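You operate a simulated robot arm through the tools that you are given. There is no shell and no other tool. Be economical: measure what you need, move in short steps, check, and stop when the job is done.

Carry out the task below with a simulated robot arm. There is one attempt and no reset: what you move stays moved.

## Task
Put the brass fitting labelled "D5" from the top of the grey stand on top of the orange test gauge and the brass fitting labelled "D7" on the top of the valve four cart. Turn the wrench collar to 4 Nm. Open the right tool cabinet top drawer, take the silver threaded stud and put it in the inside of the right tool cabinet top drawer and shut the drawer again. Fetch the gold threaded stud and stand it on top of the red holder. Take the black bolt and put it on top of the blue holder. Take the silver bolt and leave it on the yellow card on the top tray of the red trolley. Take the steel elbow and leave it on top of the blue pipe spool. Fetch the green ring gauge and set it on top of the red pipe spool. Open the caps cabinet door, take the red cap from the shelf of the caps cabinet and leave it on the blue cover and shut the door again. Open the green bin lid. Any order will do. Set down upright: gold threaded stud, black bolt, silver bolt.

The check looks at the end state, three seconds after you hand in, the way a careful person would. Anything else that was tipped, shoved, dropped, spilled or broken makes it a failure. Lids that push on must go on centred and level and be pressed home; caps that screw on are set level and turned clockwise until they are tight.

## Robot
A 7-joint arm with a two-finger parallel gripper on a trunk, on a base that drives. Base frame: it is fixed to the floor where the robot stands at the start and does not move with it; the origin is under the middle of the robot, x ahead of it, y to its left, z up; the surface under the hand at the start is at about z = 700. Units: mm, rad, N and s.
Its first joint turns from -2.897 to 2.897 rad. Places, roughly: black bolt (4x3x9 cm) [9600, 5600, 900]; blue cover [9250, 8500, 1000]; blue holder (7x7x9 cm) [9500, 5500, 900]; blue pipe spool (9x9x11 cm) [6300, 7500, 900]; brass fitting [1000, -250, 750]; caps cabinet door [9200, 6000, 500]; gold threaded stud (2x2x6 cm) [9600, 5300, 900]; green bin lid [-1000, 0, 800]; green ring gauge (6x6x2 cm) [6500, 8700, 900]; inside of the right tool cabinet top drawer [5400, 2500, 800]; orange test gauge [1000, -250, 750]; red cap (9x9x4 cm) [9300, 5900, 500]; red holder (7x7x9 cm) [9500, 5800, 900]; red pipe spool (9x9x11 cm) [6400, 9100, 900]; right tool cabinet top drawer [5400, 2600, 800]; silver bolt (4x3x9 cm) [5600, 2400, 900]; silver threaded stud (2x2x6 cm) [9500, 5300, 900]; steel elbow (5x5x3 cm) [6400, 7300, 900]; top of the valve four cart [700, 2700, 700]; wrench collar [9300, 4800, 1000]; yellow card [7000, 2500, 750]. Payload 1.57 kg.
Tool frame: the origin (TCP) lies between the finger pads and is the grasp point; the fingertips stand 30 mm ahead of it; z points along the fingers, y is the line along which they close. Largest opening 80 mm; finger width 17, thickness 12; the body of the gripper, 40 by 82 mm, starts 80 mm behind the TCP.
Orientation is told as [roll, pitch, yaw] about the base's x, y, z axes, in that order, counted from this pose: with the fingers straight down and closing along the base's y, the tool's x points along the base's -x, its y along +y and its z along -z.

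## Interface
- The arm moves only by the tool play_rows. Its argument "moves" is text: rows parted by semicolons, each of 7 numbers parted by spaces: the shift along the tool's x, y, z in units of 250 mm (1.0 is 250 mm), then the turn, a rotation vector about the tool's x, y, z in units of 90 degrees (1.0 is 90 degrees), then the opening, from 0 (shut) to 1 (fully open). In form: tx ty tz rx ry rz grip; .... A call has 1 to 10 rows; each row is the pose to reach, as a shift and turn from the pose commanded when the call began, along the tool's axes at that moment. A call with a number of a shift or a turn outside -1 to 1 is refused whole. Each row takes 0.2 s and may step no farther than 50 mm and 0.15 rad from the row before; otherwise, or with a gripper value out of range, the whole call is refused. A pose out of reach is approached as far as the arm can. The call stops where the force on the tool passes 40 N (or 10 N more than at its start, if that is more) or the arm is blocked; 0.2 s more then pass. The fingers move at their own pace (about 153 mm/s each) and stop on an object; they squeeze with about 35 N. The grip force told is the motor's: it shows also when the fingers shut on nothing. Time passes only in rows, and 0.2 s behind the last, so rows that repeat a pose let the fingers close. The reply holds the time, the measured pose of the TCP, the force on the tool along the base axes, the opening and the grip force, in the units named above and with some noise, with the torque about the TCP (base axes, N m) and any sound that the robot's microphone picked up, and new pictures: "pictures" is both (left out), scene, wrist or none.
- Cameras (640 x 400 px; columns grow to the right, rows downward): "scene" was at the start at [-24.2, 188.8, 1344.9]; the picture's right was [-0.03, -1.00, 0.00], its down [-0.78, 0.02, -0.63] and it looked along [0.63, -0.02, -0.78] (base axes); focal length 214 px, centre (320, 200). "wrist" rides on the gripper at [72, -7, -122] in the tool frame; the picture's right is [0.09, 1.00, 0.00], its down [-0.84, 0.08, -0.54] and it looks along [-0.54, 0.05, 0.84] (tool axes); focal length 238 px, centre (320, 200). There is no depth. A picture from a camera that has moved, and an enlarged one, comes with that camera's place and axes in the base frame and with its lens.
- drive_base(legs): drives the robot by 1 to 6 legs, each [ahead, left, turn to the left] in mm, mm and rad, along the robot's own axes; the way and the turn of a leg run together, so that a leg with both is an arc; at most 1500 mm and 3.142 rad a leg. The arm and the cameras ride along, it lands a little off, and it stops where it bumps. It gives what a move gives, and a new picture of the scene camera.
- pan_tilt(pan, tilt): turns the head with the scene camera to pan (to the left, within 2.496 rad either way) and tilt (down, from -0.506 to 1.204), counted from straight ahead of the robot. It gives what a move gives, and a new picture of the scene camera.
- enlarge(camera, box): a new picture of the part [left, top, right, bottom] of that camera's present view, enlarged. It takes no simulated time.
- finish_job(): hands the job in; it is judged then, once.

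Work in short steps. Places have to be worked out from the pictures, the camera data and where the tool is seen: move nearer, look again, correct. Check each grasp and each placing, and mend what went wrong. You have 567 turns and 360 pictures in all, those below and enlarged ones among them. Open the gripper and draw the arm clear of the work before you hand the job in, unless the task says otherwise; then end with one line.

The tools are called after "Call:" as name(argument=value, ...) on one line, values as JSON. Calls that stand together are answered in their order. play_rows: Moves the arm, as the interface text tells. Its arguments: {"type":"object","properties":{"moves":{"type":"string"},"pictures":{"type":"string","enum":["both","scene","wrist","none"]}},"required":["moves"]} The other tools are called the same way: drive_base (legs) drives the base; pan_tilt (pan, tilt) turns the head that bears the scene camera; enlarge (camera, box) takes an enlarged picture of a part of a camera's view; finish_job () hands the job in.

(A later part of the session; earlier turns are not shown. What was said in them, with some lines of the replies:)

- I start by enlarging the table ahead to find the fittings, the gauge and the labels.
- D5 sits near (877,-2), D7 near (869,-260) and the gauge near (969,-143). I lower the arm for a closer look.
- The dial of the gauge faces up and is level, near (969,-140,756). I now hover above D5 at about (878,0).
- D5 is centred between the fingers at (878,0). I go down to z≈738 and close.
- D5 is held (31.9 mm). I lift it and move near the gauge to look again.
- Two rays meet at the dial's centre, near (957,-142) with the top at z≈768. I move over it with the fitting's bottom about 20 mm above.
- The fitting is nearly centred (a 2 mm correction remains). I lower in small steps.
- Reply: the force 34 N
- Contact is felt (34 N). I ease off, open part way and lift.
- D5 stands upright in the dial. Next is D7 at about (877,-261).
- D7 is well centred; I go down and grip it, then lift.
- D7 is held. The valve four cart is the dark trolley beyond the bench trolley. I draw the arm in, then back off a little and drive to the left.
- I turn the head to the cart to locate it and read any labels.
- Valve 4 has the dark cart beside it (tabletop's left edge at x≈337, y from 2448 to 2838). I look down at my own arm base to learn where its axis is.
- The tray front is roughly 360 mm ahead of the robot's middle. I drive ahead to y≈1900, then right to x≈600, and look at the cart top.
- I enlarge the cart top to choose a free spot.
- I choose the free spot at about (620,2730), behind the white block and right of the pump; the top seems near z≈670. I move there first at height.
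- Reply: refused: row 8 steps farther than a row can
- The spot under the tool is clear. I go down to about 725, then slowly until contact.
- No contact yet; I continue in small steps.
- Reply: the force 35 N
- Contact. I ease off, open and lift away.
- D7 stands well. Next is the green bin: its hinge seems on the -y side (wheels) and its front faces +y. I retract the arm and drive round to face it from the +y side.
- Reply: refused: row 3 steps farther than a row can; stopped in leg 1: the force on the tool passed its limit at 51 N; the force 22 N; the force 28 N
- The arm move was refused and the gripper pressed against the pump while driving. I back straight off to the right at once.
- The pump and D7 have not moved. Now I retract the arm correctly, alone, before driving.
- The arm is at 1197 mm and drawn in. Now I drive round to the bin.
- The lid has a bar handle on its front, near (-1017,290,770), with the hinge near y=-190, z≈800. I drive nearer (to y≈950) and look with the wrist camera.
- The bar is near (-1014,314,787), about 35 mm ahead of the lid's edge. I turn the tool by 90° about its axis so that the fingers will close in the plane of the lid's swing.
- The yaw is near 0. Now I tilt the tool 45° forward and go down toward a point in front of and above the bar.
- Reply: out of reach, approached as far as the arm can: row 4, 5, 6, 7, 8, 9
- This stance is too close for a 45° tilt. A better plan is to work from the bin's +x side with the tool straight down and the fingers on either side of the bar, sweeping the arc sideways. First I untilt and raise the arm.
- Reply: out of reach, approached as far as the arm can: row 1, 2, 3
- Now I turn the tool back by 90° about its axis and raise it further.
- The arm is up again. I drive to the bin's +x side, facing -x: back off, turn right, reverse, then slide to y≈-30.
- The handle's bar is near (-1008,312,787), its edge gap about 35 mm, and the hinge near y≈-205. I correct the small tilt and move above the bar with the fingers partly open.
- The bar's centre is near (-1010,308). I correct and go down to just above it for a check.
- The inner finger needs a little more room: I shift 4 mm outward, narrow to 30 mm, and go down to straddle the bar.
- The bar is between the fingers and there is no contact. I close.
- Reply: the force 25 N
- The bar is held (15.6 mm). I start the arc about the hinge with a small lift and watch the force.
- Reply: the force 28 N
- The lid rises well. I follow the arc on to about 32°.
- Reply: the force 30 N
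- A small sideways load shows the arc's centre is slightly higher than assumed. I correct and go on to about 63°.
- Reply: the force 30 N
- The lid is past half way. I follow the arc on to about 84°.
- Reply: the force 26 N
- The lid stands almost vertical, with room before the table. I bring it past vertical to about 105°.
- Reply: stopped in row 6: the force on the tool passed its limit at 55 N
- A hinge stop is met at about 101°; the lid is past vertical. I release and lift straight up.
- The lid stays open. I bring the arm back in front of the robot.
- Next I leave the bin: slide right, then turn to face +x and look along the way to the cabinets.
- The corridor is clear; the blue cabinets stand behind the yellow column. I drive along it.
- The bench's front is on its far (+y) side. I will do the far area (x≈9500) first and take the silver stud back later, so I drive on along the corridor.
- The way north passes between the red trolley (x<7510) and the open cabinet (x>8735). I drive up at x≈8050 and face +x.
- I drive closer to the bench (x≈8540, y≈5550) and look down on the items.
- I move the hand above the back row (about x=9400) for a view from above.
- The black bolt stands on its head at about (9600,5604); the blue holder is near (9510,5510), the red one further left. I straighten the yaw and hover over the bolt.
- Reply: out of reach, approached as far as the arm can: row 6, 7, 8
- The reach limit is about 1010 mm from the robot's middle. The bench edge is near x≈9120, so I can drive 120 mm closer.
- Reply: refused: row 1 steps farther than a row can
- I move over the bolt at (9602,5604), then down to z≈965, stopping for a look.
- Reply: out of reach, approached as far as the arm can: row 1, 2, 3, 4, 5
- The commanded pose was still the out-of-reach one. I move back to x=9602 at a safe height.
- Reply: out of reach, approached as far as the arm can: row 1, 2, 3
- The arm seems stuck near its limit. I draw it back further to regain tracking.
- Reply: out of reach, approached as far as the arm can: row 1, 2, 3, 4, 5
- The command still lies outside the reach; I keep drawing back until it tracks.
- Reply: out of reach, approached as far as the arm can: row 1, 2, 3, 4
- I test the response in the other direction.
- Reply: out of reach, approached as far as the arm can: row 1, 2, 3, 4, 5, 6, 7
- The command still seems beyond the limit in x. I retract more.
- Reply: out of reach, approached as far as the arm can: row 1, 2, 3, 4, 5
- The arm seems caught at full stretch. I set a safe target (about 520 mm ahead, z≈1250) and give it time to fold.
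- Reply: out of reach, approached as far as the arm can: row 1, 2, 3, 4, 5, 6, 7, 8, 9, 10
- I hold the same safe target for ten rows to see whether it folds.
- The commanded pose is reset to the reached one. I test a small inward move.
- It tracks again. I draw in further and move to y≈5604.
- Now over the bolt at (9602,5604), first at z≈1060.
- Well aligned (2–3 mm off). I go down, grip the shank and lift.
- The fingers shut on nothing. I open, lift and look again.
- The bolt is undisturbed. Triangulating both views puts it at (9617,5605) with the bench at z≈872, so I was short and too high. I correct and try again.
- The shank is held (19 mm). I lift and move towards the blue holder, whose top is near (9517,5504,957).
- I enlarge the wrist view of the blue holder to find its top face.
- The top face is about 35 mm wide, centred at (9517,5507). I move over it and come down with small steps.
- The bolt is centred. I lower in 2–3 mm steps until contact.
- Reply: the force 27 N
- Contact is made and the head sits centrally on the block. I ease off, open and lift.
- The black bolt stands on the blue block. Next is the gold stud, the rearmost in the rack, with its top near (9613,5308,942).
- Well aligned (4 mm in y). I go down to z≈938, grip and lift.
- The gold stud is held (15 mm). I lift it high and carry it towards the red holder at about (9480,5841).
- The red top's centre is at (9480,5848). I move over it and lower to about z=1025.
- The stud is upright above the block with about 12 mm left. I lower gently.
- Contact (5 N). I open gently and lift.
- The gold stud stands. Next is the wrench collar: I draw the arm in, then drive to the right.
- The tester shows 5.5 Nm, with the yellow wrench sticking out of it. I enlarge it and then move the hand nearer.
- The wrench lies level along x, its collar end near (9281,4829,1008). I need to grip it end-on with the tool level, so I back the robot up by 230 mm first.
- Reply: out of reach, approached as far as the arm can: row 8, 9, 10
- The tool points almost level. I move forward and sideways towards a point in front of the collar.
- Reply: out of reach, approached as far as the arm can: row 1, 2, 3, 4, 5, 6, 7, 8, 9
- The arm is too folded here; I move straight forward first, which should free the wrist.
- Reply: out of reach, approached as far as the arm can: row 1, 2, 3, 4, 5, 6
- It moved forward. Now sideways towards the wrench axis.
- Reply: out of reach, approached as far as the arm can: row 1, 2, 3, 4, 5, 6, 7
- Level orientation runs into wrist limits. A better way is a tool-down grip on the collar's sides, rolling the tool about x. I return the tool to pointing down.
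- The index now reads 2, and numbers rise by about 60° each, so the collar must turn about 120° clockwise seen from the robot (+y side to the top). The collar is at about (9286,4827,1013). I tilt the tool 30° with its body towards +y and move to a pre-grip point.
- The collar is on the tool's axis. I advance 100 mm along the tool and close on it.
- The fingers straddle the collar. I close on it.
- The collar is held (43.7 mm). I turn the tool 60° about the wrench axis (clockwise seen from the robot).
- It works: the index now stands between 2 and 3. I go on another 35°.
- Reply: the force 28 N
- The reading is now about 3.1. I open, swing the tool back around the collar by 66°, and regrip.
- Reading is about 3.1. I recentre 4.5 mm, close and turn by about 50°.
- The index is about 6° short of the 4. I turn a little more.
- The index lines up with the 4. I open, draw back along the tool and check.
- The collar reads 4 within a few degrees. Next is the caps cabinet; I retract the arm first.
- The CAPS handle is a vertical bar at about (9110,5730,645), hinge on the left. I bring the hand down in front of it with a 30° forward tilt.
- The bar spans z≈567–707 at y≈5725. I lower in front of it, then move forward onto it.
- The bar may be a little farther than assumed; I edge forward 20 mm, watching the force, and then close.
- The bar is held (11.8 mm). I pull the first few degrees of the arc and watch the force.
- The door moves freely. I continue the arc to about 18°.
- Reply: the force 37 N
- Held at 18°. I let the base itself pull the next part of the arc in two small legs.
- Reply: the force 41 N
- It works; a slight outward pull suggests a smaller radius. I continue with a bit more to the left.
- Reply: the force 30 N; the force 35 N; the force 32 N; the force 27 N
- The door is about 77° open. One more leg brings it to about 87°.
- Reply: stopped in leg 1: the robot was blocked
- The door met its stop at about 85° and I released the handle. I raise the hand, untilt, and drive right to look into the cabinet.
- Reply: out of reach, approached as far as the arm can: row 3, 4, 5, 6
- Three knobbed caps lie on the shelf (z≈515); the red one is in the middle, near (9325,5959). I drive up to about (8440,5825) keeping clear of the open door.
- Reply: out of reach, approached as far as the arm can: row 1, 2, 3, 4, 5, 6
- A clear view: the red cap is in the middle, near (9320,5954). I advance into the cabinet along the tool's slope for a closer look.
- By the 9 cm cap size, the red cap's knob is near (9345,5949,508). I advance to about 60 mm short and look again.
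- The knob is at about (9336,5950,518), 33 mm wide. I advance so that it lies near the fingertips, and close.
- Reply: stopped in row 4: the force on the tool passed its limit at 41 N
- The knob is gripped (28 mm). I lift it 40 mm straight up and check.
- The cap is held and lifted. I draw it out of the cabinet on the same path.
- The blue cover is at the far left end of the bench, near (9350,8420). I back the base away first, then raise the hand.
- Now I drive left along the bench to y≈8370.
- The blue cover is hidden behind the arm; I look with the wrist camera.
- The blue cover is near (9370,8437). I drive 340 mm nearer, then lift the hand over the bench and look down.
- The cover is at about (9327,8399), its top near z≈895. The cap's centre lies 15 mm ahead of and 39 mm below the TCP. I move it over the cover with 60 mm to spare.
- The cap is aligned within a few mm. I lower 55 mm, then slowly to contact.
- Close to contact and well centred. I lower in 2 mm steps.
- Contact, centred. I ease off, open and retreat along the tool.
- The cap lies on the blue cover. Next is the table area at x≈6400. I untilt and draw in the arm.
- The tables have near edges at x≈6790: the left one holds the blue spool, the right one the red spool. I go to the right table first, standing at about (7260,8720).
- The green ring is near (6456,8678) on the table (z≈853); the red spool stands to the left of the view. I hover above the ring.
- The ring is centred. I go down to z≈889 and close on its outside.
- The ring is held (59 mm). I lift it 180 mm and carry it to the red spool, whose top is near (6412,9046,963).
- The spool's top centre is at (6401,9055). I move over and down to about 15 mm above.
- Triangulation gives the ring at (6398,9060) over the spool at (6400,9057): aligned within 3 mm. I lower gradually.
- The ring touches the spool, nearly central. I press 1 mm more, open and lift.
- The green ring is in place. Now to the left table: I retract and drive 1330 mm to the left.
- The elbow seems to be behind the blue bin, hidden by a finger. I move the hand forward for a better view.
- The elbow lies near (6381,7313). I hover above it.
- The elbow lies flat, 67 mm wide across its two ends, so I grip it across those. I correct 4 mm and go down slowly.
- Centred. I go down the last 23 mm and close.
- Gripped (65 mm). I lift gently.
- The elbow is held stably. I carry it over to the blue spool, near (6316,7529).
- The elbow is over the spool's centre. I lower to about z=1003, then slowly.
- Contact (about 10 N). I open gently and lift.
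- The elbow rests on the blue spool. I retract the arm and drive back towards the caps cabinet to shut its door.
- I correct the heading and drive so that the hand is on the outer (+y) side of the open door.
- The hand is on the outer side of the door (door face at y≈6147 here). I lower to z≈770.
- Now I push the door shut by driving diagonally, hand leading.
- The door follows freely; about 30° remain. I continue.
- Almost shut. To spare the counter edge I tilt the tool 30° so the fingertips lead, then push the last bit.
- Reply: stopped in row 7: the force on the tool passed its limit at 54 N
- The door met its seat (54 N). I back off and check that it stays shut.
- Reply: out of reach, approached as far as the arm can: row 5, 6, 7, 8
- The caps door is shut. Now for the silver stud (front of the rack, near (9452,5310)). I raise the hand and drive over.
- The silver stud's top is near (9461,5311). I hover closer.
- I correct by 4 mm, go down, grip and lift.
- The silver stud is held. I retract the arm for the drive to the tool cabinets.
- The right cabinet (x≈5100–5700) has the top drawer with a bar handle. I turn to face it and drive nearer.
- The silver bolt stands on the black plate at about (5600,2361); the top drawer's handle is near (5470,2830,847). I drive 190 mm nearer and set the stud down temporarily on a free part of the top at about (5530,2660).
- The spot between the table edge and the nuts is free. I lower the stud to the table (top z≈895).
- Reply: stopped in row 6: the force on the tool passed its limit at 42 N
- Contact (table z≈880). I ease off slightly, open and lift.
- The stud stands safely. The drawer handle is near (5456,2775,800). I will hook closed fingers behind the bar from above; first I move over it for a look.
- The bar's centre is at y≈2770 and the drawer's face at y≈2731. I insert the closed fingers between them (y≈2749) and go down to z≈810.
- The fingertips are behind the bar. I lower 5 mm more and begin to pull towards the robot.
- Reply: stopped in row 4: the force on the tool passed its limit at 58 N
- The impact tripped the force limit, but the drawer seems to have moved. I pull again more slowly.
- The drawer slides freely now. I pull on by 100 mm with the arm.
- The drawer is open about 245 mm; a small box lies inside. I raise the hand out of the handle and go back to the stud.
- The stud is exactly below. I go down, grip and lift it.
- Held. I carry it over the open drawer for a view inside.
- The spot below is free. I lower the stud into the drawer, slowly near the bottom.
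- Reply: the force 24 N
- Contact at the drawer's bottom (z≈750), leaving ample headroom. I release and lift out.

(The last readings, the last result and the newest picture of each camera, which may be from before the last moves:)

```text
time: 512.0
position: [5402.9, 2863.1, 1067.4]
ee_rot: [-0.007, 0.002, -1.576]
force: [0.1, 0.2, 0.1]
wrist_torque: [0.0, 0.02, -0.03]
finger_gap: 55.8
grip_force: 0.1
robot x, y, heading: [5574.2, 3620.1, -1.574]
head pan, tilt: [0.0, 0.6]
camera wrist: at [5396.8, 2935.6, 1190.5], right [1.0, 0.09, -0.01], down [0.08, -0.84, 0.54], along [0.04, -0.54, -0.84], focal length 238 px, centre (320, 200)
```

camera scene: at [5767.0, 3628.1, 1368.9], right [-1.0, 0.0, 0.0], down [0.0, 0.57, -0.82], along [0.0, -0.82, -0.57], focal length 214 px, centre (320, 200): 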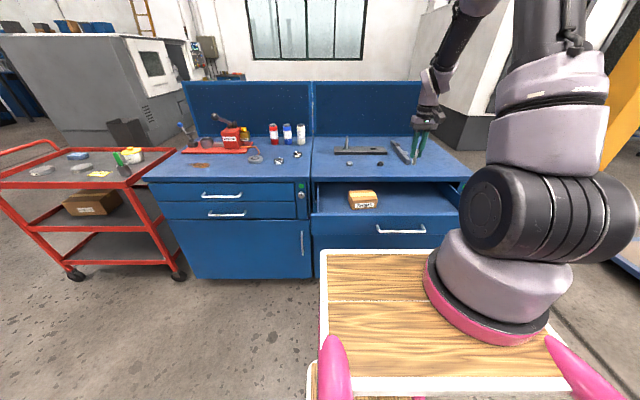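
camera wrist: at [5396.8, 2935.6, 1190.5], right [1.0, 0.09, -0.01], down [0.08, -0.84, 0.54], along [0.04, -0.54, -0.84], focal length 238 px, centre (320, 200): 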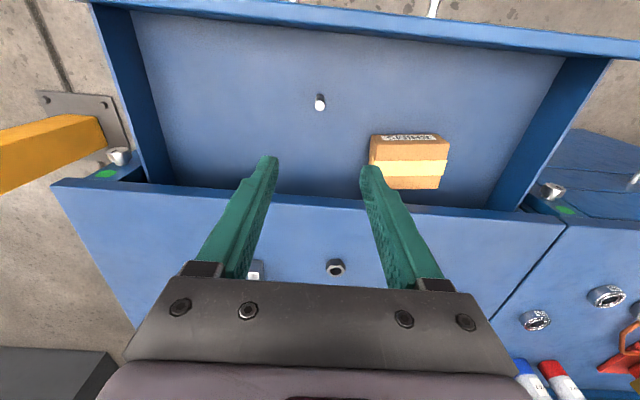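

The stud stands in the drawer. To close it, I back the base, lower closed fingers in front of the bar and push gently with the arm.

Call:
drive_base(legs=[[-160, 0, 0]])

Call:
play_rows(moves="0.1 0.08 0 0 0 0 0; 0.2 0.16 0 0 0 0 0; 0.2 0.16 0.18 0 0 0 0; 0.2 0.16 0.36 0 0 0 0; 0.2 0.16 0.54 0 0 0 0; 0.2 0.16 0.72 0 0 0 0; 0.2 0.16 0.9 0 0 0 0; 0.2 0.16 1 0 0 0 0", pictures="wrist")

```text
time: 513.4
position: [5402.1, 3026.1, 1067.4]
ee_rot: [-0.01, 0.0, -1.58]
force: [0.1, -0.2, 0.1]
wrist_torque: [0.01, 0.02, -0.01]
finger_gap: 55.9
grip_force: 0.2
robot x, y, heading: [5580.8, 3778.8, -1.578]
head pan, tilt: [0.0, 0.6]
camera scene: at [5767.7, 3790.1, 1368.9], right [-1.0, 0.01, 0.0], down [0.0, 0.56, -0.83], along [0.0, -0.83, -0.56], focal length 214 px, centre (320, 200)
```

scene: 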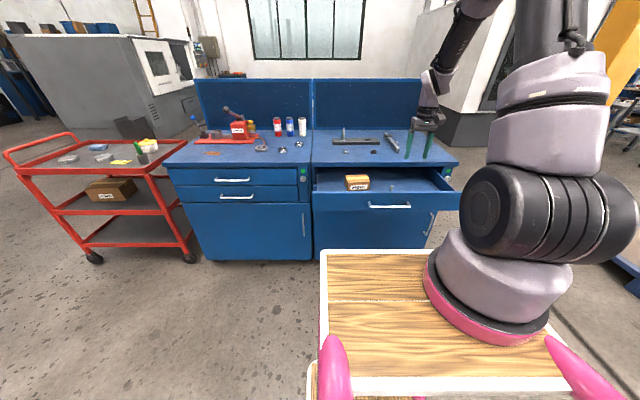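

```text
time: 515.2
position: [5438.8, 3075.9, 816.9]
ee_rot: [-0.008, -0.001, -1.579]
force: [-0.3, 0.4, 0.0]
wrist_torque: [-0.02, -0.02, -0.01]
finger_gap: 0.2
grip_force: 21.0
robot x, y, heading: [5582.6, 3776.9, -1.579]
head pan, tilt: [0.0, 0.6]
camera wrist: at [5433.7, 3148.3, 940.0], right [1.0, 0.08, -0.01], down [0.08, -0.84, 0.54], along [0.04, -0.54, -0.84], focal length 238 px, centre (320, 200)
```

wrist: 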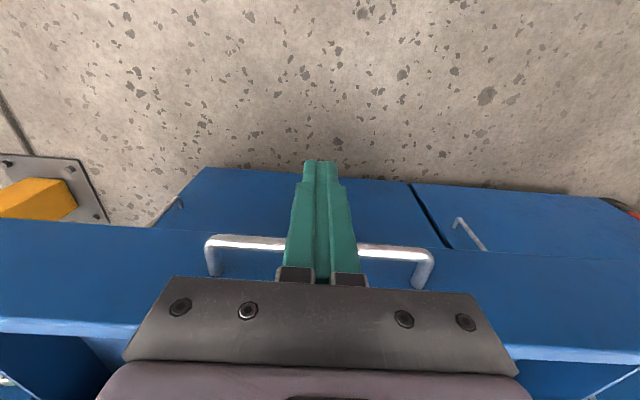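

I push the drawer in at a gentle pace.

Call:
play_rows(moves="-0.06 0 0.03 0 0 0 0; -0.12 0 0.03 0 0 0 0; -0.17 0 0.03 0 0 0 0; -0.21 0 0.03 0 0 0 0; -0.26 0 0.03 0 0 0 0; -0.32 0 0.03 0 0 0 0; -0.38 0 0.03 0 0 0 0; -0.45 0 0.03 0 0 0 0; -0.52 0 0.03 0 0 0 0; -0.58 0 0.03 0 0 0 0", pictures="wrist")

```text
time: 517.4
position: [5437.1, 2930.9, 810.5]
ee_rot: [-0.009, 0.0, -1.577]
force: [-0.2, 0.6, -0.4]
wrist_torque: [0.01, 0.0, -0.04]
finger_gap: 0.0
grip_force: 21.3
robot x, y, heading: [5577.4, 3777.8, -1.578]
head pan, tilt: [0.0, 0.6]
camera wrist: at [5432.3, 3003.8, 932.4], right [1.0, 0.08, -0.01], down [0.08, -0.84, 0.54], along [0.04, -0.54, -0.84], focal length 238 px, centre (320, 200)
```

wrist: 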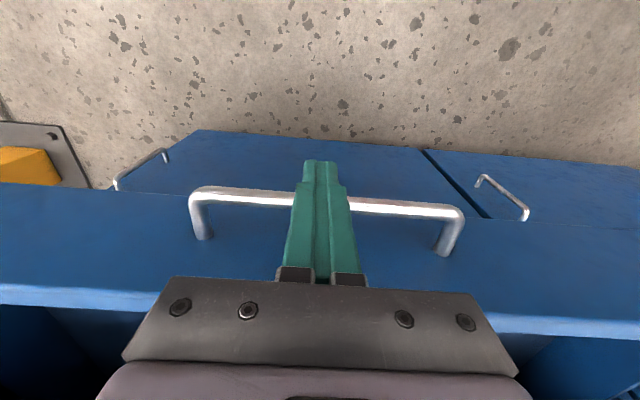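

Call:
play_rows(moves="-0.06 0 0 0 0 0 0; -0.13 0 0 0 0 0 0; -0.2 0 0 0 0 0 0; -0.27 0 0 0 0 0 0; -0.34 0 0 0 0 0 0; -0.4 0 0 0 0 0 0; -0.46 0 0 0 0 0 0; -0.51 0 0 0 0 0 0; -0.56 0 0 0 0 0 0; -0.6 0 0 0 0 0 0", pictures="wrist")

```text
time: 519.6
position: [5434.9, 2781.9, 808.9]
ee_rot: [-0.01, 0.003, -1.58]
force: [-0.4, -0.8, 0.7]
wrist_torque: [0.01, 0.01, 0.02]
finger_gap: 0.0
grip_force: 21.6
robot x, y, heading: [5579.6, 3778.6, -1.573]
head pan, tilt: [0.0, 0.6]
camera wrist: at [5430.9, 2854.3, 931.9], right [1.0, 0.08, -0.01], down [0.08, -0.84, 0.54], along [0.04, -0.54, -0.84], focal length 238 px, centre (320, 200)
```

wrist: 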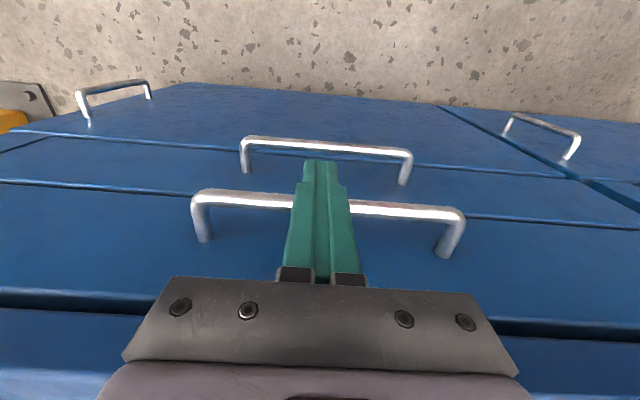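

Nearly shut; I push on until it seats.

Call:
play_rows(moves="-0.02 0 0 0 0 0 0; -0.04 0 0 0 0 0 0; -0.06 0 0 0 0 0 0; -0.08 0 0 0 0 0 0; -0.1 0 0 0 0 0 0; -0.12 0 0 0 0 0 0; -0.14 0 0 0 0 0 0", pictures="wrist")

```text
time: 520.2
position: [5436.3, 2777.0, 808.4]
ee_rot: [-0.008, 0.013, -1.583]
force: [0.8, 18.0, 14.7]
wrist_torque: [0.26, 0.04, 0.06]
finger_gap: 0.0
grip_force: 21.4
robot x, y, heading: [5580.1, 3778.9, -1.575]
head pan, tilt: [0.0, 0.6]
stopped in row 2: the force on the tool passed its limit at 50 N (the readings are from after the stop); the commanded pose is now the measured one
camera wrist: at [5430.9, 2849.0, 931.7], right [1.0, 0.08, -0.01], down [0.07, -0.84, 0.53], along [0.04, -0.53, -0.85], focal length 238 px, centre (320, 200)
```

wrist: 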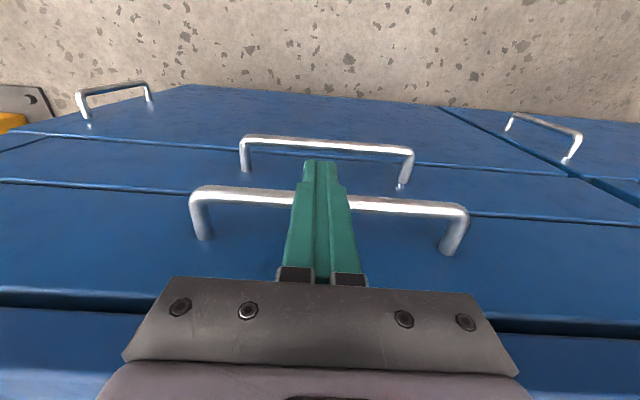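

The seat seems reached. I back off and check that the drawer is flush.

Call:
play_rows(moves="0.1 0 0 0 0 0 0; 0.2 0 0 0 0 0 0; 0.2 0 -0.18 0 0 0 0; 0.2 0 -0.36 0 0 0 0; 0.2 0 -0.54 0 0 0 0; 0.2 0 -0.72 0 0 0 0; 0.2 0 -0.9 0 0 0 0.5; 0.2 0 -1 0 0 0 1", pictures="none")

Call:
enlarge(camera="scene", box=[160, 110, 460, 270])

```text
time: 522.0
position: [5439.2, 2824.0, 1058.1]
ee_rot: [-0.006, 0.012, -1.582]
force: [0.1, -0.7, -0.8]
wrist_torque: [-0.01, 0.0, -0.01]
finger_gap: 79.8
grip_force: 0.0
robot x, y, heading: [5576.3, 3782.2, -1.576]
head pan, tilt: [0.0, 0.6]
```

```text
2.13 times, centred on (310, 190) of scene
camera zoom: at [5767.7, 3790.1, 1368.9], right [-1.0, 0.01, 0.0], down [0.0, 0.57, -0.82], along [0.0, -0.82, -0.57], focal length 458 px, centre (341, 221)
```

zoom: 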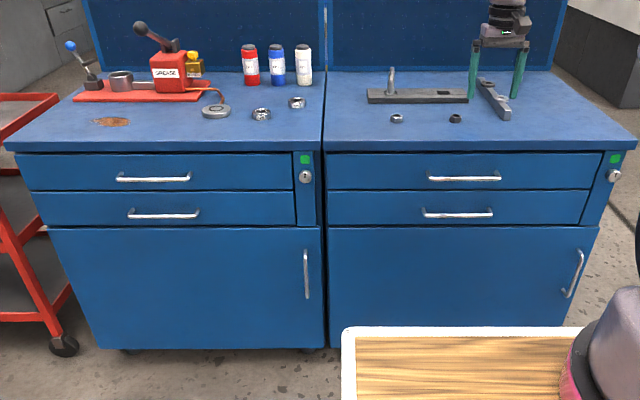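

The drawer is flush. Next is the silver bolt. I draw the hand in a bit, then drive nearer.

Call:
play_rows(moves="0.18 0 -0.05 0 0 0 1; 0.36 0 -0.1 0 0 0 1; 0.54 0.02 -0.2 0 0 0 1; 0.72 0.04 -0.3 0 0 0 1; 0.86 0.06 -0.4 0 0 0 1; 0.86 0.06 -0.4 0 -0.008 0 1", pictures="none")

Call:
drive_base(legs=[[490, 0, 0]])

Call:
play_rows(moves="-0.1 0.16 0 0 0 0 1; -0.2 0.32 0 0 0 0 1; -0.3 0.46 0 0 0 0 1; -0.4 0.56 0.03 0 0 0 1; -0.4 0.56 0.03 0 0 0 1")

```text
refused: row 3 steps farther than a row can; nothing moved
```

```text
time: 524.9
position: [5429.2, 2334.3, 1058.8]
ee_rot: [-0.007, 0.013, -1.588]
force: [-0.8, 0.3, -0.1]
wrist_torque: [0.04, 0.0, 0.0]
finger_gap: 80.0
grip_force: 0.0
robot x, y, heading: [5574.9, 3289.0, -1.582]
head pan, tilt: [0.0, 0.6]
camera scene: at [5763.3, 3298.2, 1368.9], right [-1.0, 0.01, 0.0], down [0.01, 0.56, -0.83], along [-0.01, -0.82, -0.57], focal length 214 px, centre (320, 200)
```

scene: 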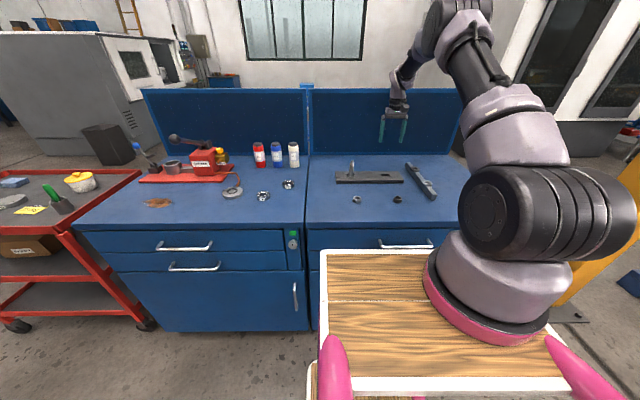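

```text
time: 526.1
position: [5567.4, 2259.4, 1051.6]
ee_rot: [-0.007, 0.011, -1.587]
force: [0.1, 0.2, 0.1]
wrist_torque: [-0.01, -0.04, 0.01]
finger_gap: 80.0
grip_force: 0.1
out of reach, approached as far as the arm can: row 4, 5
robot x, y, heading: [5573.8, 3286.6, -1.583]
head pan, tilt: [0.0, 0.6]
camera scene: at [5763.2, 3298.3, 1368.9], right [-1.0, 0.01, 0.0], down [0.01, 0.56, -0.83], along [-0.01, -0.82, -0.56], focal length 214 px, centre (320, 200)
camera wrist: at [5562.1, 2329.0, 1174.8], right [1.0, 0.07, -0.01], down [0.07, -0.84, 0.53], along [0.03, -0.53, -0.85], focal length 238 px, centre (320, 200)
```

scene: 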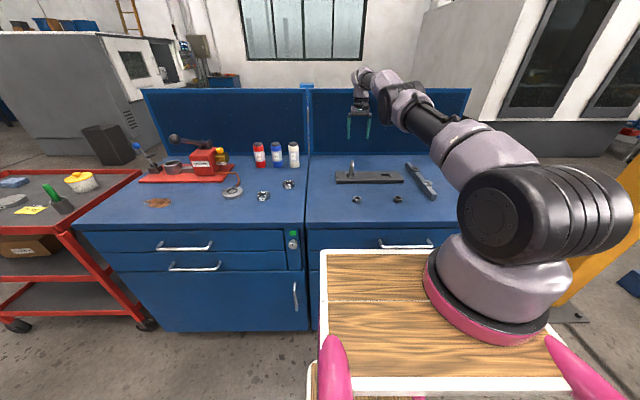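
wrist: 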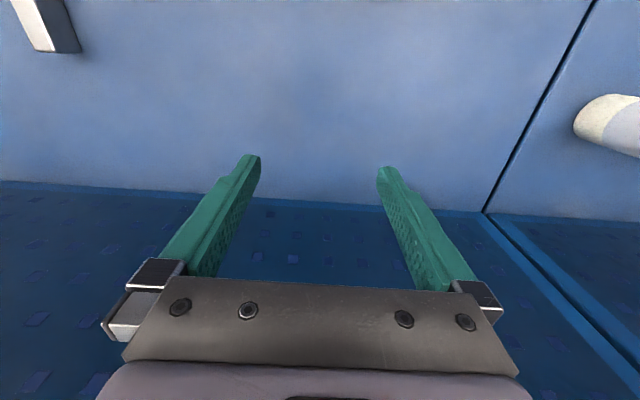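

The first move was refused, but nothing was touched; the hand is stretched near the back panel. I draw it back in with small steps.

Call:
play_rows(moves="0.05 0 0 0 0 0 1; 0.1 0 0 0 0 0 1; 0.15 0 0 0 0 0 1; 0.2 0 0 0 0 0 1; 0.2 0 0 0 0 0 1", pictures="none")

```text
time: 527.3
position: [5566.9, 2307.7, 1050.7]
ee_rot: [-0.006, 0.012, -1.589]
force: [-0.5, 0.2, 0.3]
wrist_torque: [0.01, -0.01, 0.0]
finger_gap: 79.9
grip_force: 0.1
robot x, y, heading: [5573.4, 3287.9, -1.583]
head pan, tilt: [0.0, 0.6]
```

It tracks. I draw back to y≈2440 for a view of the bolt.

Call:
play_rows(moves="0.1 0.02 -0.05 0 0 0 1; 0.25 0.04 -0.1 0 -0.004 0 1; 0.4 0.06 -0.15 0 -0.008 0 1; 0.53 0.08 -0.2 0 -0.008 0 1; 0.53 0.08 -0.2 0 -0.008 0 1", pictures="wrist")

Call:
enlarge(camera="scene", box=[310, 130, 450, 220])

```text
time: 528.5
position: [5591.9, 2439.2, 1105.1]
ee_rot: [-0.006, -0.002, -1.589]
force: [0.3, -0.3, -0.5]
wrist_torque: [-0.06, -0.03, 0.01]
finger_gap: 80.2
grip_force: 0.0
robot x, y, heading: [5571.4, 3287.9, -1.584]
head pan, tilt: [0.0, 0.6]
camera wrist: at [5586.9, 2512.0, 1226.8], right [1.0, 0.07, -0.01], down [0.07, -0.84, 0.54], along [0.03, -0.54, -0.84], focal length 238 px, centre (320, 200)
```

wrist: 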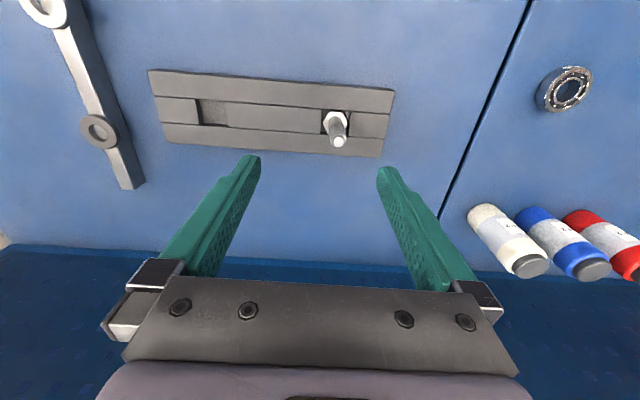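

```text
4.44 times, centred on (380, 175) of scene
camera zoom: at [5763.3, 3298.0, 1368.9], right [-1.0, 0.01, 0.0], down [0.01, 0.57, -0.82], along [-0.01, -0.82, -0.57], focal length 953 px, centre (53, 311)
```

zoom: 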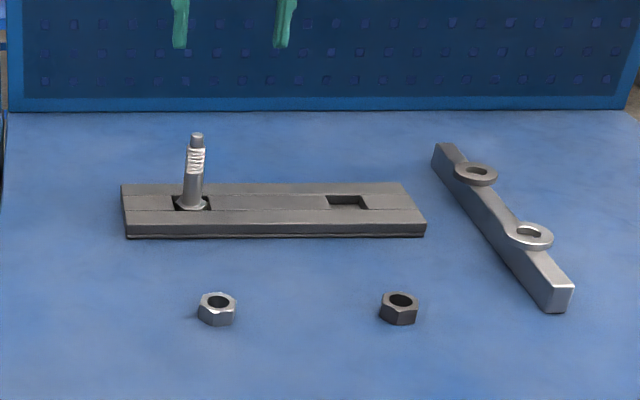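

The bolt stands in a pocket, its top at (5610,2428,974). I move over it, lower to z≈945 and grip the shank.

Call:
play_rows(moves="-0.02 0.04 0.05 0 0 0 1; -0.043 0.073 0.15 0 0 0 1; -0.043 0.073 0.26 0 0 0 0.8; -0.043 0.073 0.26 0 0 0 0.8", pictures="wrist")

```text
time: 529.5
position: [5608.6, 2429.0, 1038.0]
ee_rot: [-0.006, -0.001, -1.588]
force: [0.0, 0.0, 0.1]
wrist_torque: [-0.02, 0.0, 0.01]
finger_gap: 64.0
grip_force: 0.0
robot x, y, heading: [5575.8, 3289.0, -1.583]
head pan, tilt: [0.0, 0.6]
camera wrist: at [5605.1, 2500.2, 1159.9], right [1.0, 0.07, -0.01], down [0.07, -0.84, 0.54], along [0.03, -0.54, -0.84], focal length 238 px, centre (320, 200)
```

wrist: 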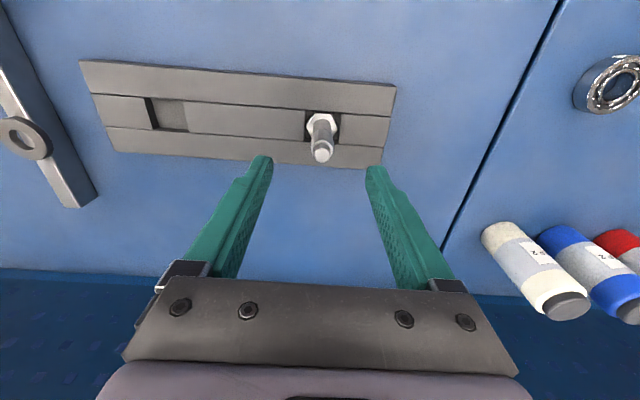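

Call:
play_rows(moves="-0.012 0.005 0.15 0 0 0 0.8; -0.012 0.005 0.28 0 0 0 0.8; -0.012 0.005 0.368 0 0 0 0.8; -0.012 0.005 0.368 0 0 0 0; -0.012 0.005 0.368 0 0 0 0; -0.012 0.005 0.368 0 0 0 0", pictures="wrist")

```text
time: 530.9
position: [5610.3, 2423.7, 945.3]
ee_rot: [-0.008, -0.002, -1.588]
force: [4.5, -1.0, 0.0]
wrist_torque: [-0.02, -0.38, -0.03]
finger_gap: 19.4
grip_force: 33.2
robot x, y, heading: [5575.9, 3286.0, -1.583]
head pan, tilt: [0.0, 0.6]
camera wrist: at [5605.4, 2497.1, 1068.6], right [1.0, 0.07, -0.01], down [0.07, -0.84, 0.54], along [0.03, -0.54, -0.84], focal length 238 px, centre (320, 200)
```

wrist: 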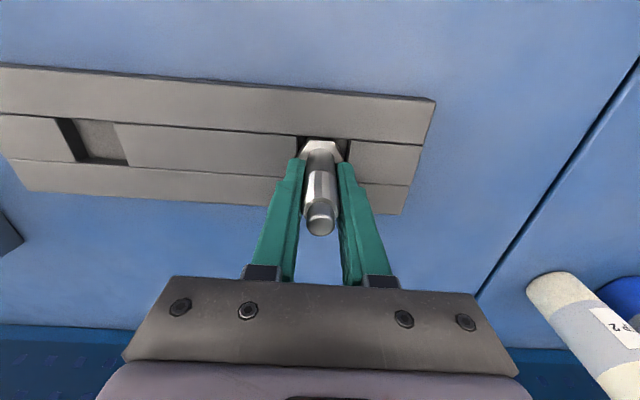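

Gripped (19.4 mm). I lift it straight up out of the pocket.

Call:
play_rows(moves="0 0 -0.08 0 0 0 0; 0 0 -0.2 0 0 0 0; 0 0 -0.36 0 0 0 0; 0 0 -0.54 0 0 0 0; 0 0 -0.72 0 0 0 0; 0.1 0 -0.84 0 0 0 0; 0.25 0 -0.92 0 0 0 0; 0.4 0 -1 0 0 0 0; 0.4 0 -1 0 0 0 0", pictures="wrist")

```text
time: 532.9
position: [5612.6, 2526.7, 1196.1]
ee_rot: [-0.009, -0.003, -1.59]
force: [-0.3, 0.1, -2.9]
wrist_torque: [-0.01, 0.03, -0.01]
finger_gap: 19.2
grip_force: 32.9
robot x, y, heading: [5577.2, 3288.8, -1.582]
head pan, tilt: [0.0, 0.6]
camera wrist: at [5607.6, 2598.6, 1318.6], right [1.0, 0.07, -0.01], down [0.07, -0.84, 0.54], along [0.03, -0.54, -0.84], focal length 238 px, centre (320, 200)
```

wrist: 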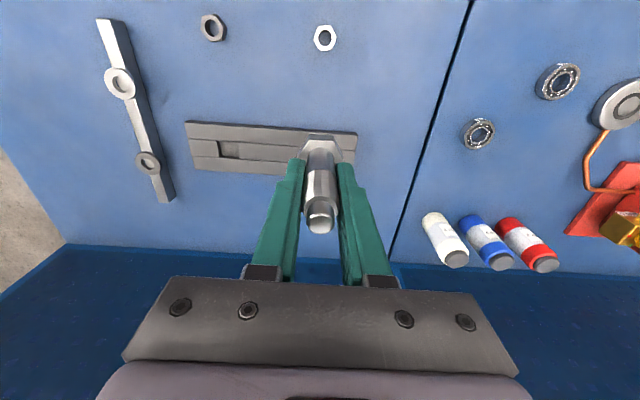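

The bolt is held upright. I back off and drive left to the red trolley.

Call:
drive_base(legs=[[-300, 0, 0], [0, 1500, 0]])

Call:
pan_tilt(pan=0.0, tilt=0.65)

Call:
enlarge(camera="scene", box=[200, 80, 520, 280])

```text
time: 542.1
position: [7120.5, 2789.8, 1195.9]
ee_rot: [-0.006, -0.004, -1.614]
force: [0.1, 0.2, -1.6]
wrist_torque: [-0.04, 0.0, 0.06]
finger_gap: 19.2
grip_force: 33.4
robot x, y, heading: [7104.3, 3555.8, -1.608]
head pan, tilt: [0.0, 0.6]
camera scene: at [7291.1, 3558.9, 1368.9], right [-1.0, 0.04, 0.0], down [0.02, 0.56, -0.82], along [-0.03, -0.82, -0.57], focal length 214 px, centre (320, 200)
```

scene: 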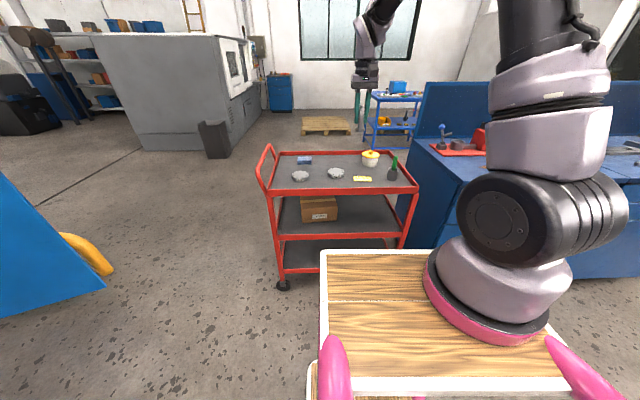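

```text
time: 542.7
position: [7120.4, 2790.9, 1195.0]
ee_rot: [-0.005, -0.001, -1.615]
force: [0.9, 0.6, -2.8]
wrist_torque: [-0.05, -0.01, 0.01]
finger_gap: 19.2
grip_force: 33.3
robot x, y, heading: [7099.7, 3550.6, -1.605]
head pan, tilt: [0.0, 0.649]
camera scene: at [7291.1, 3560.5, 1364.6], right [-1.0, 0.04, 0.0], down [0.02, 0.6, -0.8], along [-0.03, -0.8, -0.6], focal length 214 px, centre (320, 200)
```

scene: 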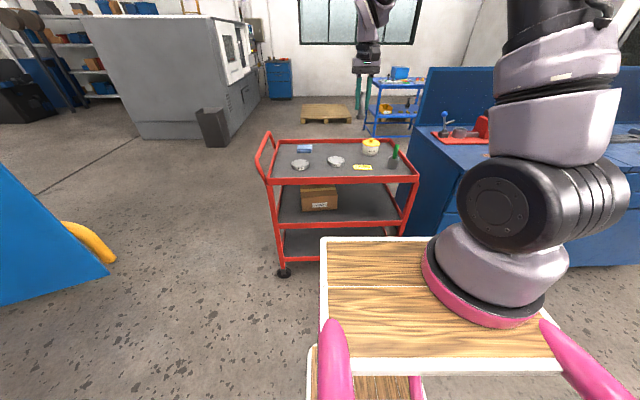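

```text
2.00 times, centred on (360, 180) of scene
camera zoom: at [7291.1, 3560.5, 1364.6], right [-1.0, 0.04, 0.0], down [0.02, 0.6, -0.8], along [-0.03, -0.8, -0.6], focal length 429 px, centre (240, 240)
```

zoom: 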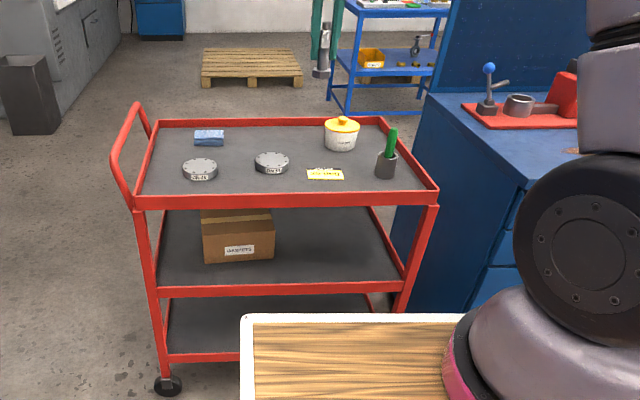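

The yellow card is near (6998,2440) on the top tray. I drive 280 mm ahead and look down with the wrist camera.

Call:
drive_base(legs=[[280, 0, 0.034]])

Call:
play_rows(moves="0 -0.15 0.05 0 0 0 0; 0 -0.3 0.1 0 0 0 0; 0 -0.45 0.15 0 0 0 0; 0 -0.45 0.3 0 0 0 0; 0 -0.45 0.4 0 0 0 0; 0 -0.45 0.4 0 0 0 0")

```text
time: 544.6
position: [7140.6, 2514.4, 1196.7]
ee_rot: [-0.008, -0.001, -1.581]
force: [-0.1, 0.0, -2.6]
wrist_torque: [-0.02, 0.01, -0.01]
finger_gap: 19.0
grip_force: 32.9
robot x, y, heading: [7094.8, 3278.1, -1.581]
head pan, tilt: [0.0, 0.649]
camera scene: at [7284.9, 3288.8, 1364.6], right [-1.0, 0.01, 0.0], down [0.0, 0.6, -0.8], along [0.0, -0.8, -0.6], focal length 214 px, centre (320, 200)
```

scene: 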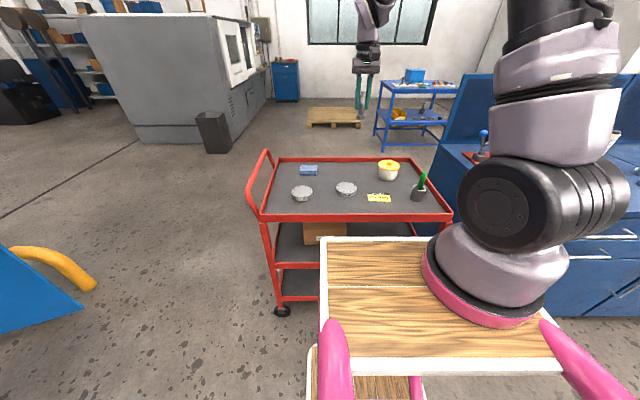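

```text
time: 546.0
position: [7026.8, 2515.3, 1095.5]
ee_rot: [-0.007, -0.003, -1.581]
force: [0.1, -0.7, -2.4]
wrist_torque: [-0.01, 0.01, 0.01]
finger_gap: 19.1
grip_force: 33.3
robot x, y, heading: [7095.1, 3276.8, -1.576]
head pan, tilt: [0.0, 0.649]
camera scene: at [7284.9, 3288.9, 1364.6], right [-1.0, 0.01, 0.0], down [0.0, 0.6, -0.8], along [0.0, -0.8, -0.6], focal length 214 px, centre (320, 200)
camera wrist: at [7021.3, 2587.6, 1218.6], right [1.0, 0.08, -0.01], down [0.07, -0.84, 0.54], along [0.04, -0.54, -0.84], focal length 238 px, centre (320, 200)
```

scene: 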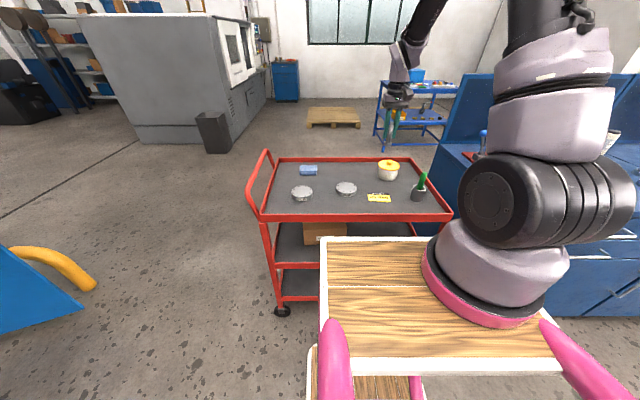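
wrist: 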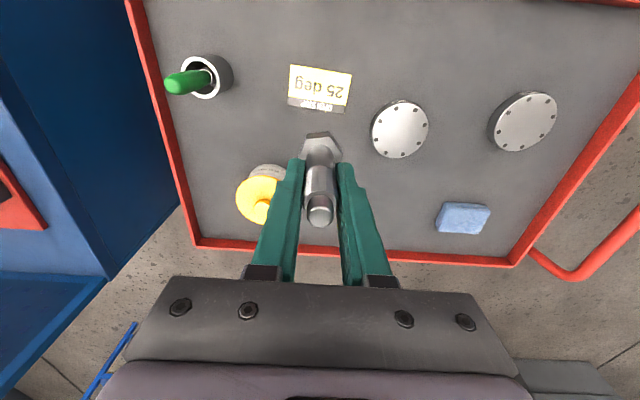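

I enlarge the scene to fix the card's place.

Call:
enlarge(camera="scene", box=[320, 140, 440, 220])

```text
5.00 times, centred on (380, 180) of scene
camera zoom: at [7284.9, 3288.9, 1364.6], right [-1.0, 0.01, 0.0], down [0.0, 0.6, -0.8], along [0.0, -0.8, -0.6], focal length 1072 px, centre (20, 300)
```

zoom: 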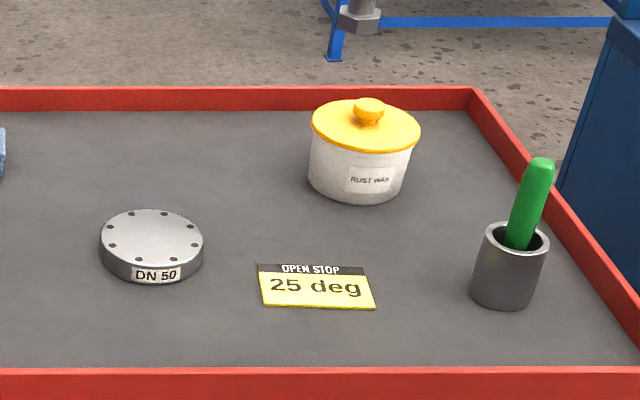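

The card's centre is at about (7024,2531). I move over it and lower to z≈880.

Call:
play_rows(moves="0.064 -0.012 0.1 0 0 0 0; 0.064 -0.012 0.28 0 0 0 0; 0.064 -0.012 0.46 0 0 0 0; 0.064 -0.012 0.64 0 0 0 0; 0.064 -0.012 0.78 0 0 0 0; 0.064 -0.012 0.86 0 0 0 0; 0.064 -0.012 0.86 0 0 0 0", pictures="wrist")

Call:
enlarge(camera="scene", box=[320, 140, 440, 220])

```text
time: 547.6
position: [7022.0, 2532.3, 881.1]
ee_rot: [-0.007, -0.001, -1.581]
force: [-0.1, 0.1, -3.3]
wrist_torque: [0.02, 0.01, -0.01]
finger_gap: 19.2
grip_force: 33.6
robot x, y, heading: [7096.1, 3272.2, -1.579]
head pan, tilt: [0.0, 0.649]
camera wrist: at [7017.7, 2604.1, 1004.2], right [1.0, 0.08, -0.01], down [0.07, -0.84, 0.54], along [0.04, -0.54, -0.84], focal length 238 px, centre (320, 200)
```

wrist: 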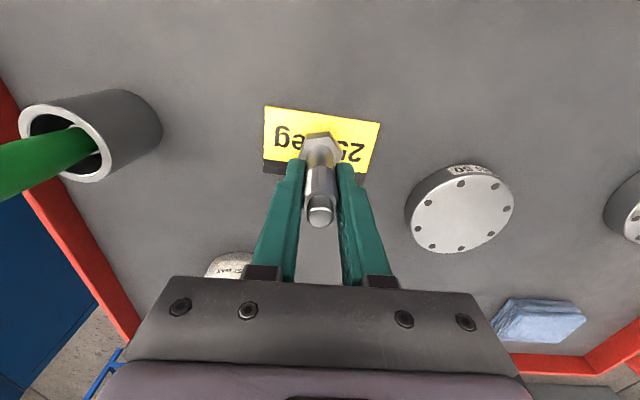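

```text
5.00 times, centred on (380, 180) of scene
camera zoom: at [7284.9, 3288.9, 1364.6], right [-1.0, 0.01, 0.0], down [0.0, 0.6, -0.8], along [0.0, -0.8, -0.6], focal length 1072 px, centre (20, 300)
```

zoom: 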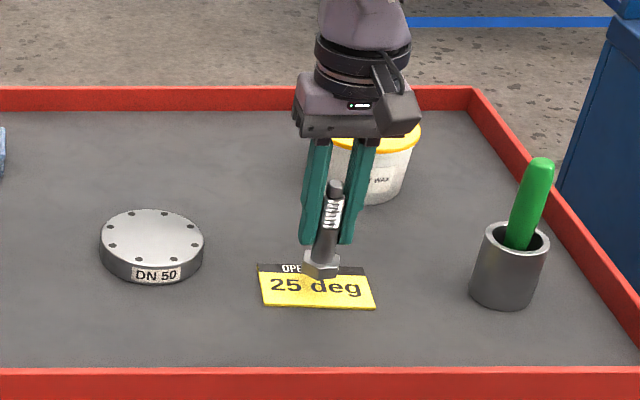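

The bolt's head is over the card's middle. I lower in small steps until contact.

Call:
play_rows(moves="0 0 0.02 0 0 0 0; 0 0 0.04 0 0 0 0; 0 0 0.055 0 0 0 0; 0 0 0.07 0 0 0 0; 0 0 0.085 0 0 0 0; 0 0 0.1 0 0 0 0", pictures="none")

Call:
enlarge(camera="scene", box=[320, 140, 440, 220])

```text
time: 549.0
position: [7021.4, 2530.1, 860.2]
ee_rot: [-0.006, -0.006, -1.584]
force: [-0.6, 2.5, 24.9]
wrist_torque: [0.17, -0.18, -0.15]
finger_gap: 19.2
grip_force: 33.3
robot x, y, heading: [7095.0, 3273.7, -1.576]
head pan, tilt: [0.0, 0.649]
```

```text
5.00 times, centred on (380, 180) of scene
camera zoom: at [7285.0, 3289.8, 1364.6], right [-1.0, 0.01, 0.0], down [0.0, 0.6, -0.8], along [0.0, -0.8, -0.6], focal length 1072 px, centre (20, 300)
```

zoom: 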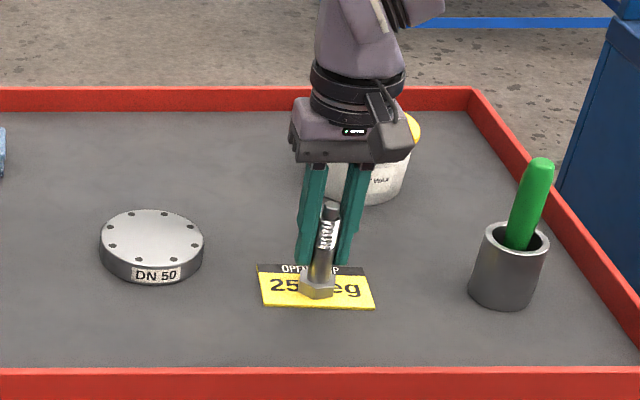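

Contact, on the middle of the card. I ease off, open and lift.

Call:
play_rows(moves="0 0 -0.012 0 0 0 0; 0 0 -0.012 0 0 0 0; 0 0 -0.012 0 0 0 0.4; 0 0 -0.012 0 0 0 0.6; 0 0 -0.012 0 0 0 0.6; 0 0 -0.15 0 0 0 0.7; 0 0 -0.33 0 0 0 0.8; 0 0 -0.52 0 0 0 0.8; 0 0 -0.7 0 0 0 0.8; 0 0 -0.88 0 0 0 0.8", pictures="none")

Call:
enlarge(camera="scene", box=[320, 140, 440, 220])

Call:
enlarge(camera="wrist", box=[240, 30, 400, 150])

```text
time: 551.2
position: [7024.4, 2531.7, 1076.5]
ee_rot: [-0.007, 0.001, -1.581]
force: [0.4, 0.6, -0.6]
wrist_torque: [0.05, 0.01, 0.0]
finger_gap: 64.0
grip_force: 0.0
robot x, y, heading: [7094.0, 3278.0, -1.574]
head pan, tilt: [0.0, 0.649]
```

```text
5.00 times, centred on (380, 180) of scene
camera zoom: at [7284.9, 3288.4, 1364.6], right [-1.0, 0.01, 0.0], down [0.0, 0.6, -0.8], along [0.0, -0.8, -0.6], focal length 1072 px, centre (20, 300)
```

zoom: 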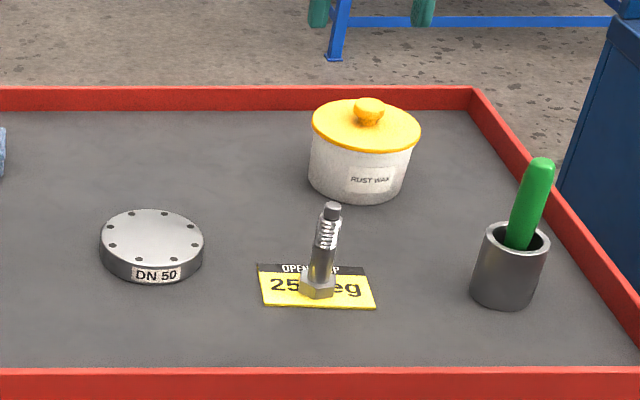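

```text
3.33 times, centred on (320, 90) of wrist
camera zoom: at [7018.8, 2604.9, 1198.3], right [1.0, 0.08, -0.01], down [0.07, -0.84, 0.54], along [0.04, -0.54, -0.84], focal length 794 px, centre (320, 567)
```

zoom: 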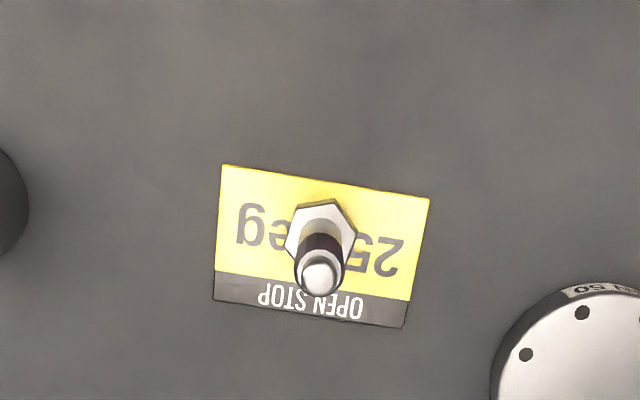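

The silver bolt stands on the yellow card. Everything is done; I open the gripper fully and draw the arm clear.

Call:
play_rows(moves="0 0 -0.15 0 0 0 1; 0.1 0 -0.28 0 0 0 1; 0.24 0 -0.38 0 0 0 1; 0.4 0 -0.46 0 0 0 1; 0.56 0 -0.52 0 0 0 1; 0.7 0 -0.56 0 0 0 1; 0.7 0 -0.56 0 0 0 1", pictures="scene")

```text
time: 552.9
position: [7028.3, 2705.1, 1214.4]
ee_rot: [-0.006, -0.002, -1.582]
force: [0.2, 0.1, -0.4]
wrist_torque: [0.0, -0.01, -0.01]
finger_gap: 79.9
grip_force: 0.0
robot x, y, heading: [7097.0, 3274.8, -1.575]
head pan, tilt: [0.0, 0.649]
camera scene: at [7284.9, 3288.7, 1364.6], right [-1.0, 0.01, 0.0], down [0.0, 0.6, -0.8], along [0.0, -0.8, -0.6], focal length 214 px, centre (320, 200)
```

scene: 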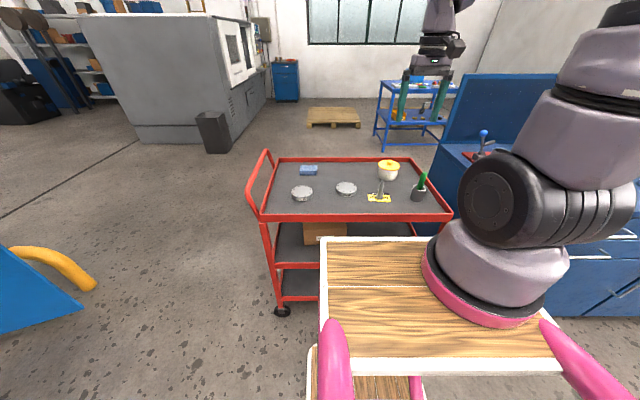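

The arm is clear, the gripper is open, and every part of the task has been placed and checked, so I hand the job in.

Call:
finish_job()

```text
The job is handed in.
```

I finished every part of the task and handed the job in. The collar's index reads about 3.95 on the 4 mark. While I was driving, the gripper pressed briefly against the red pump on the valve four cart (up to 51 N), but the pictures showed that neither the pump nor D7 had moved.
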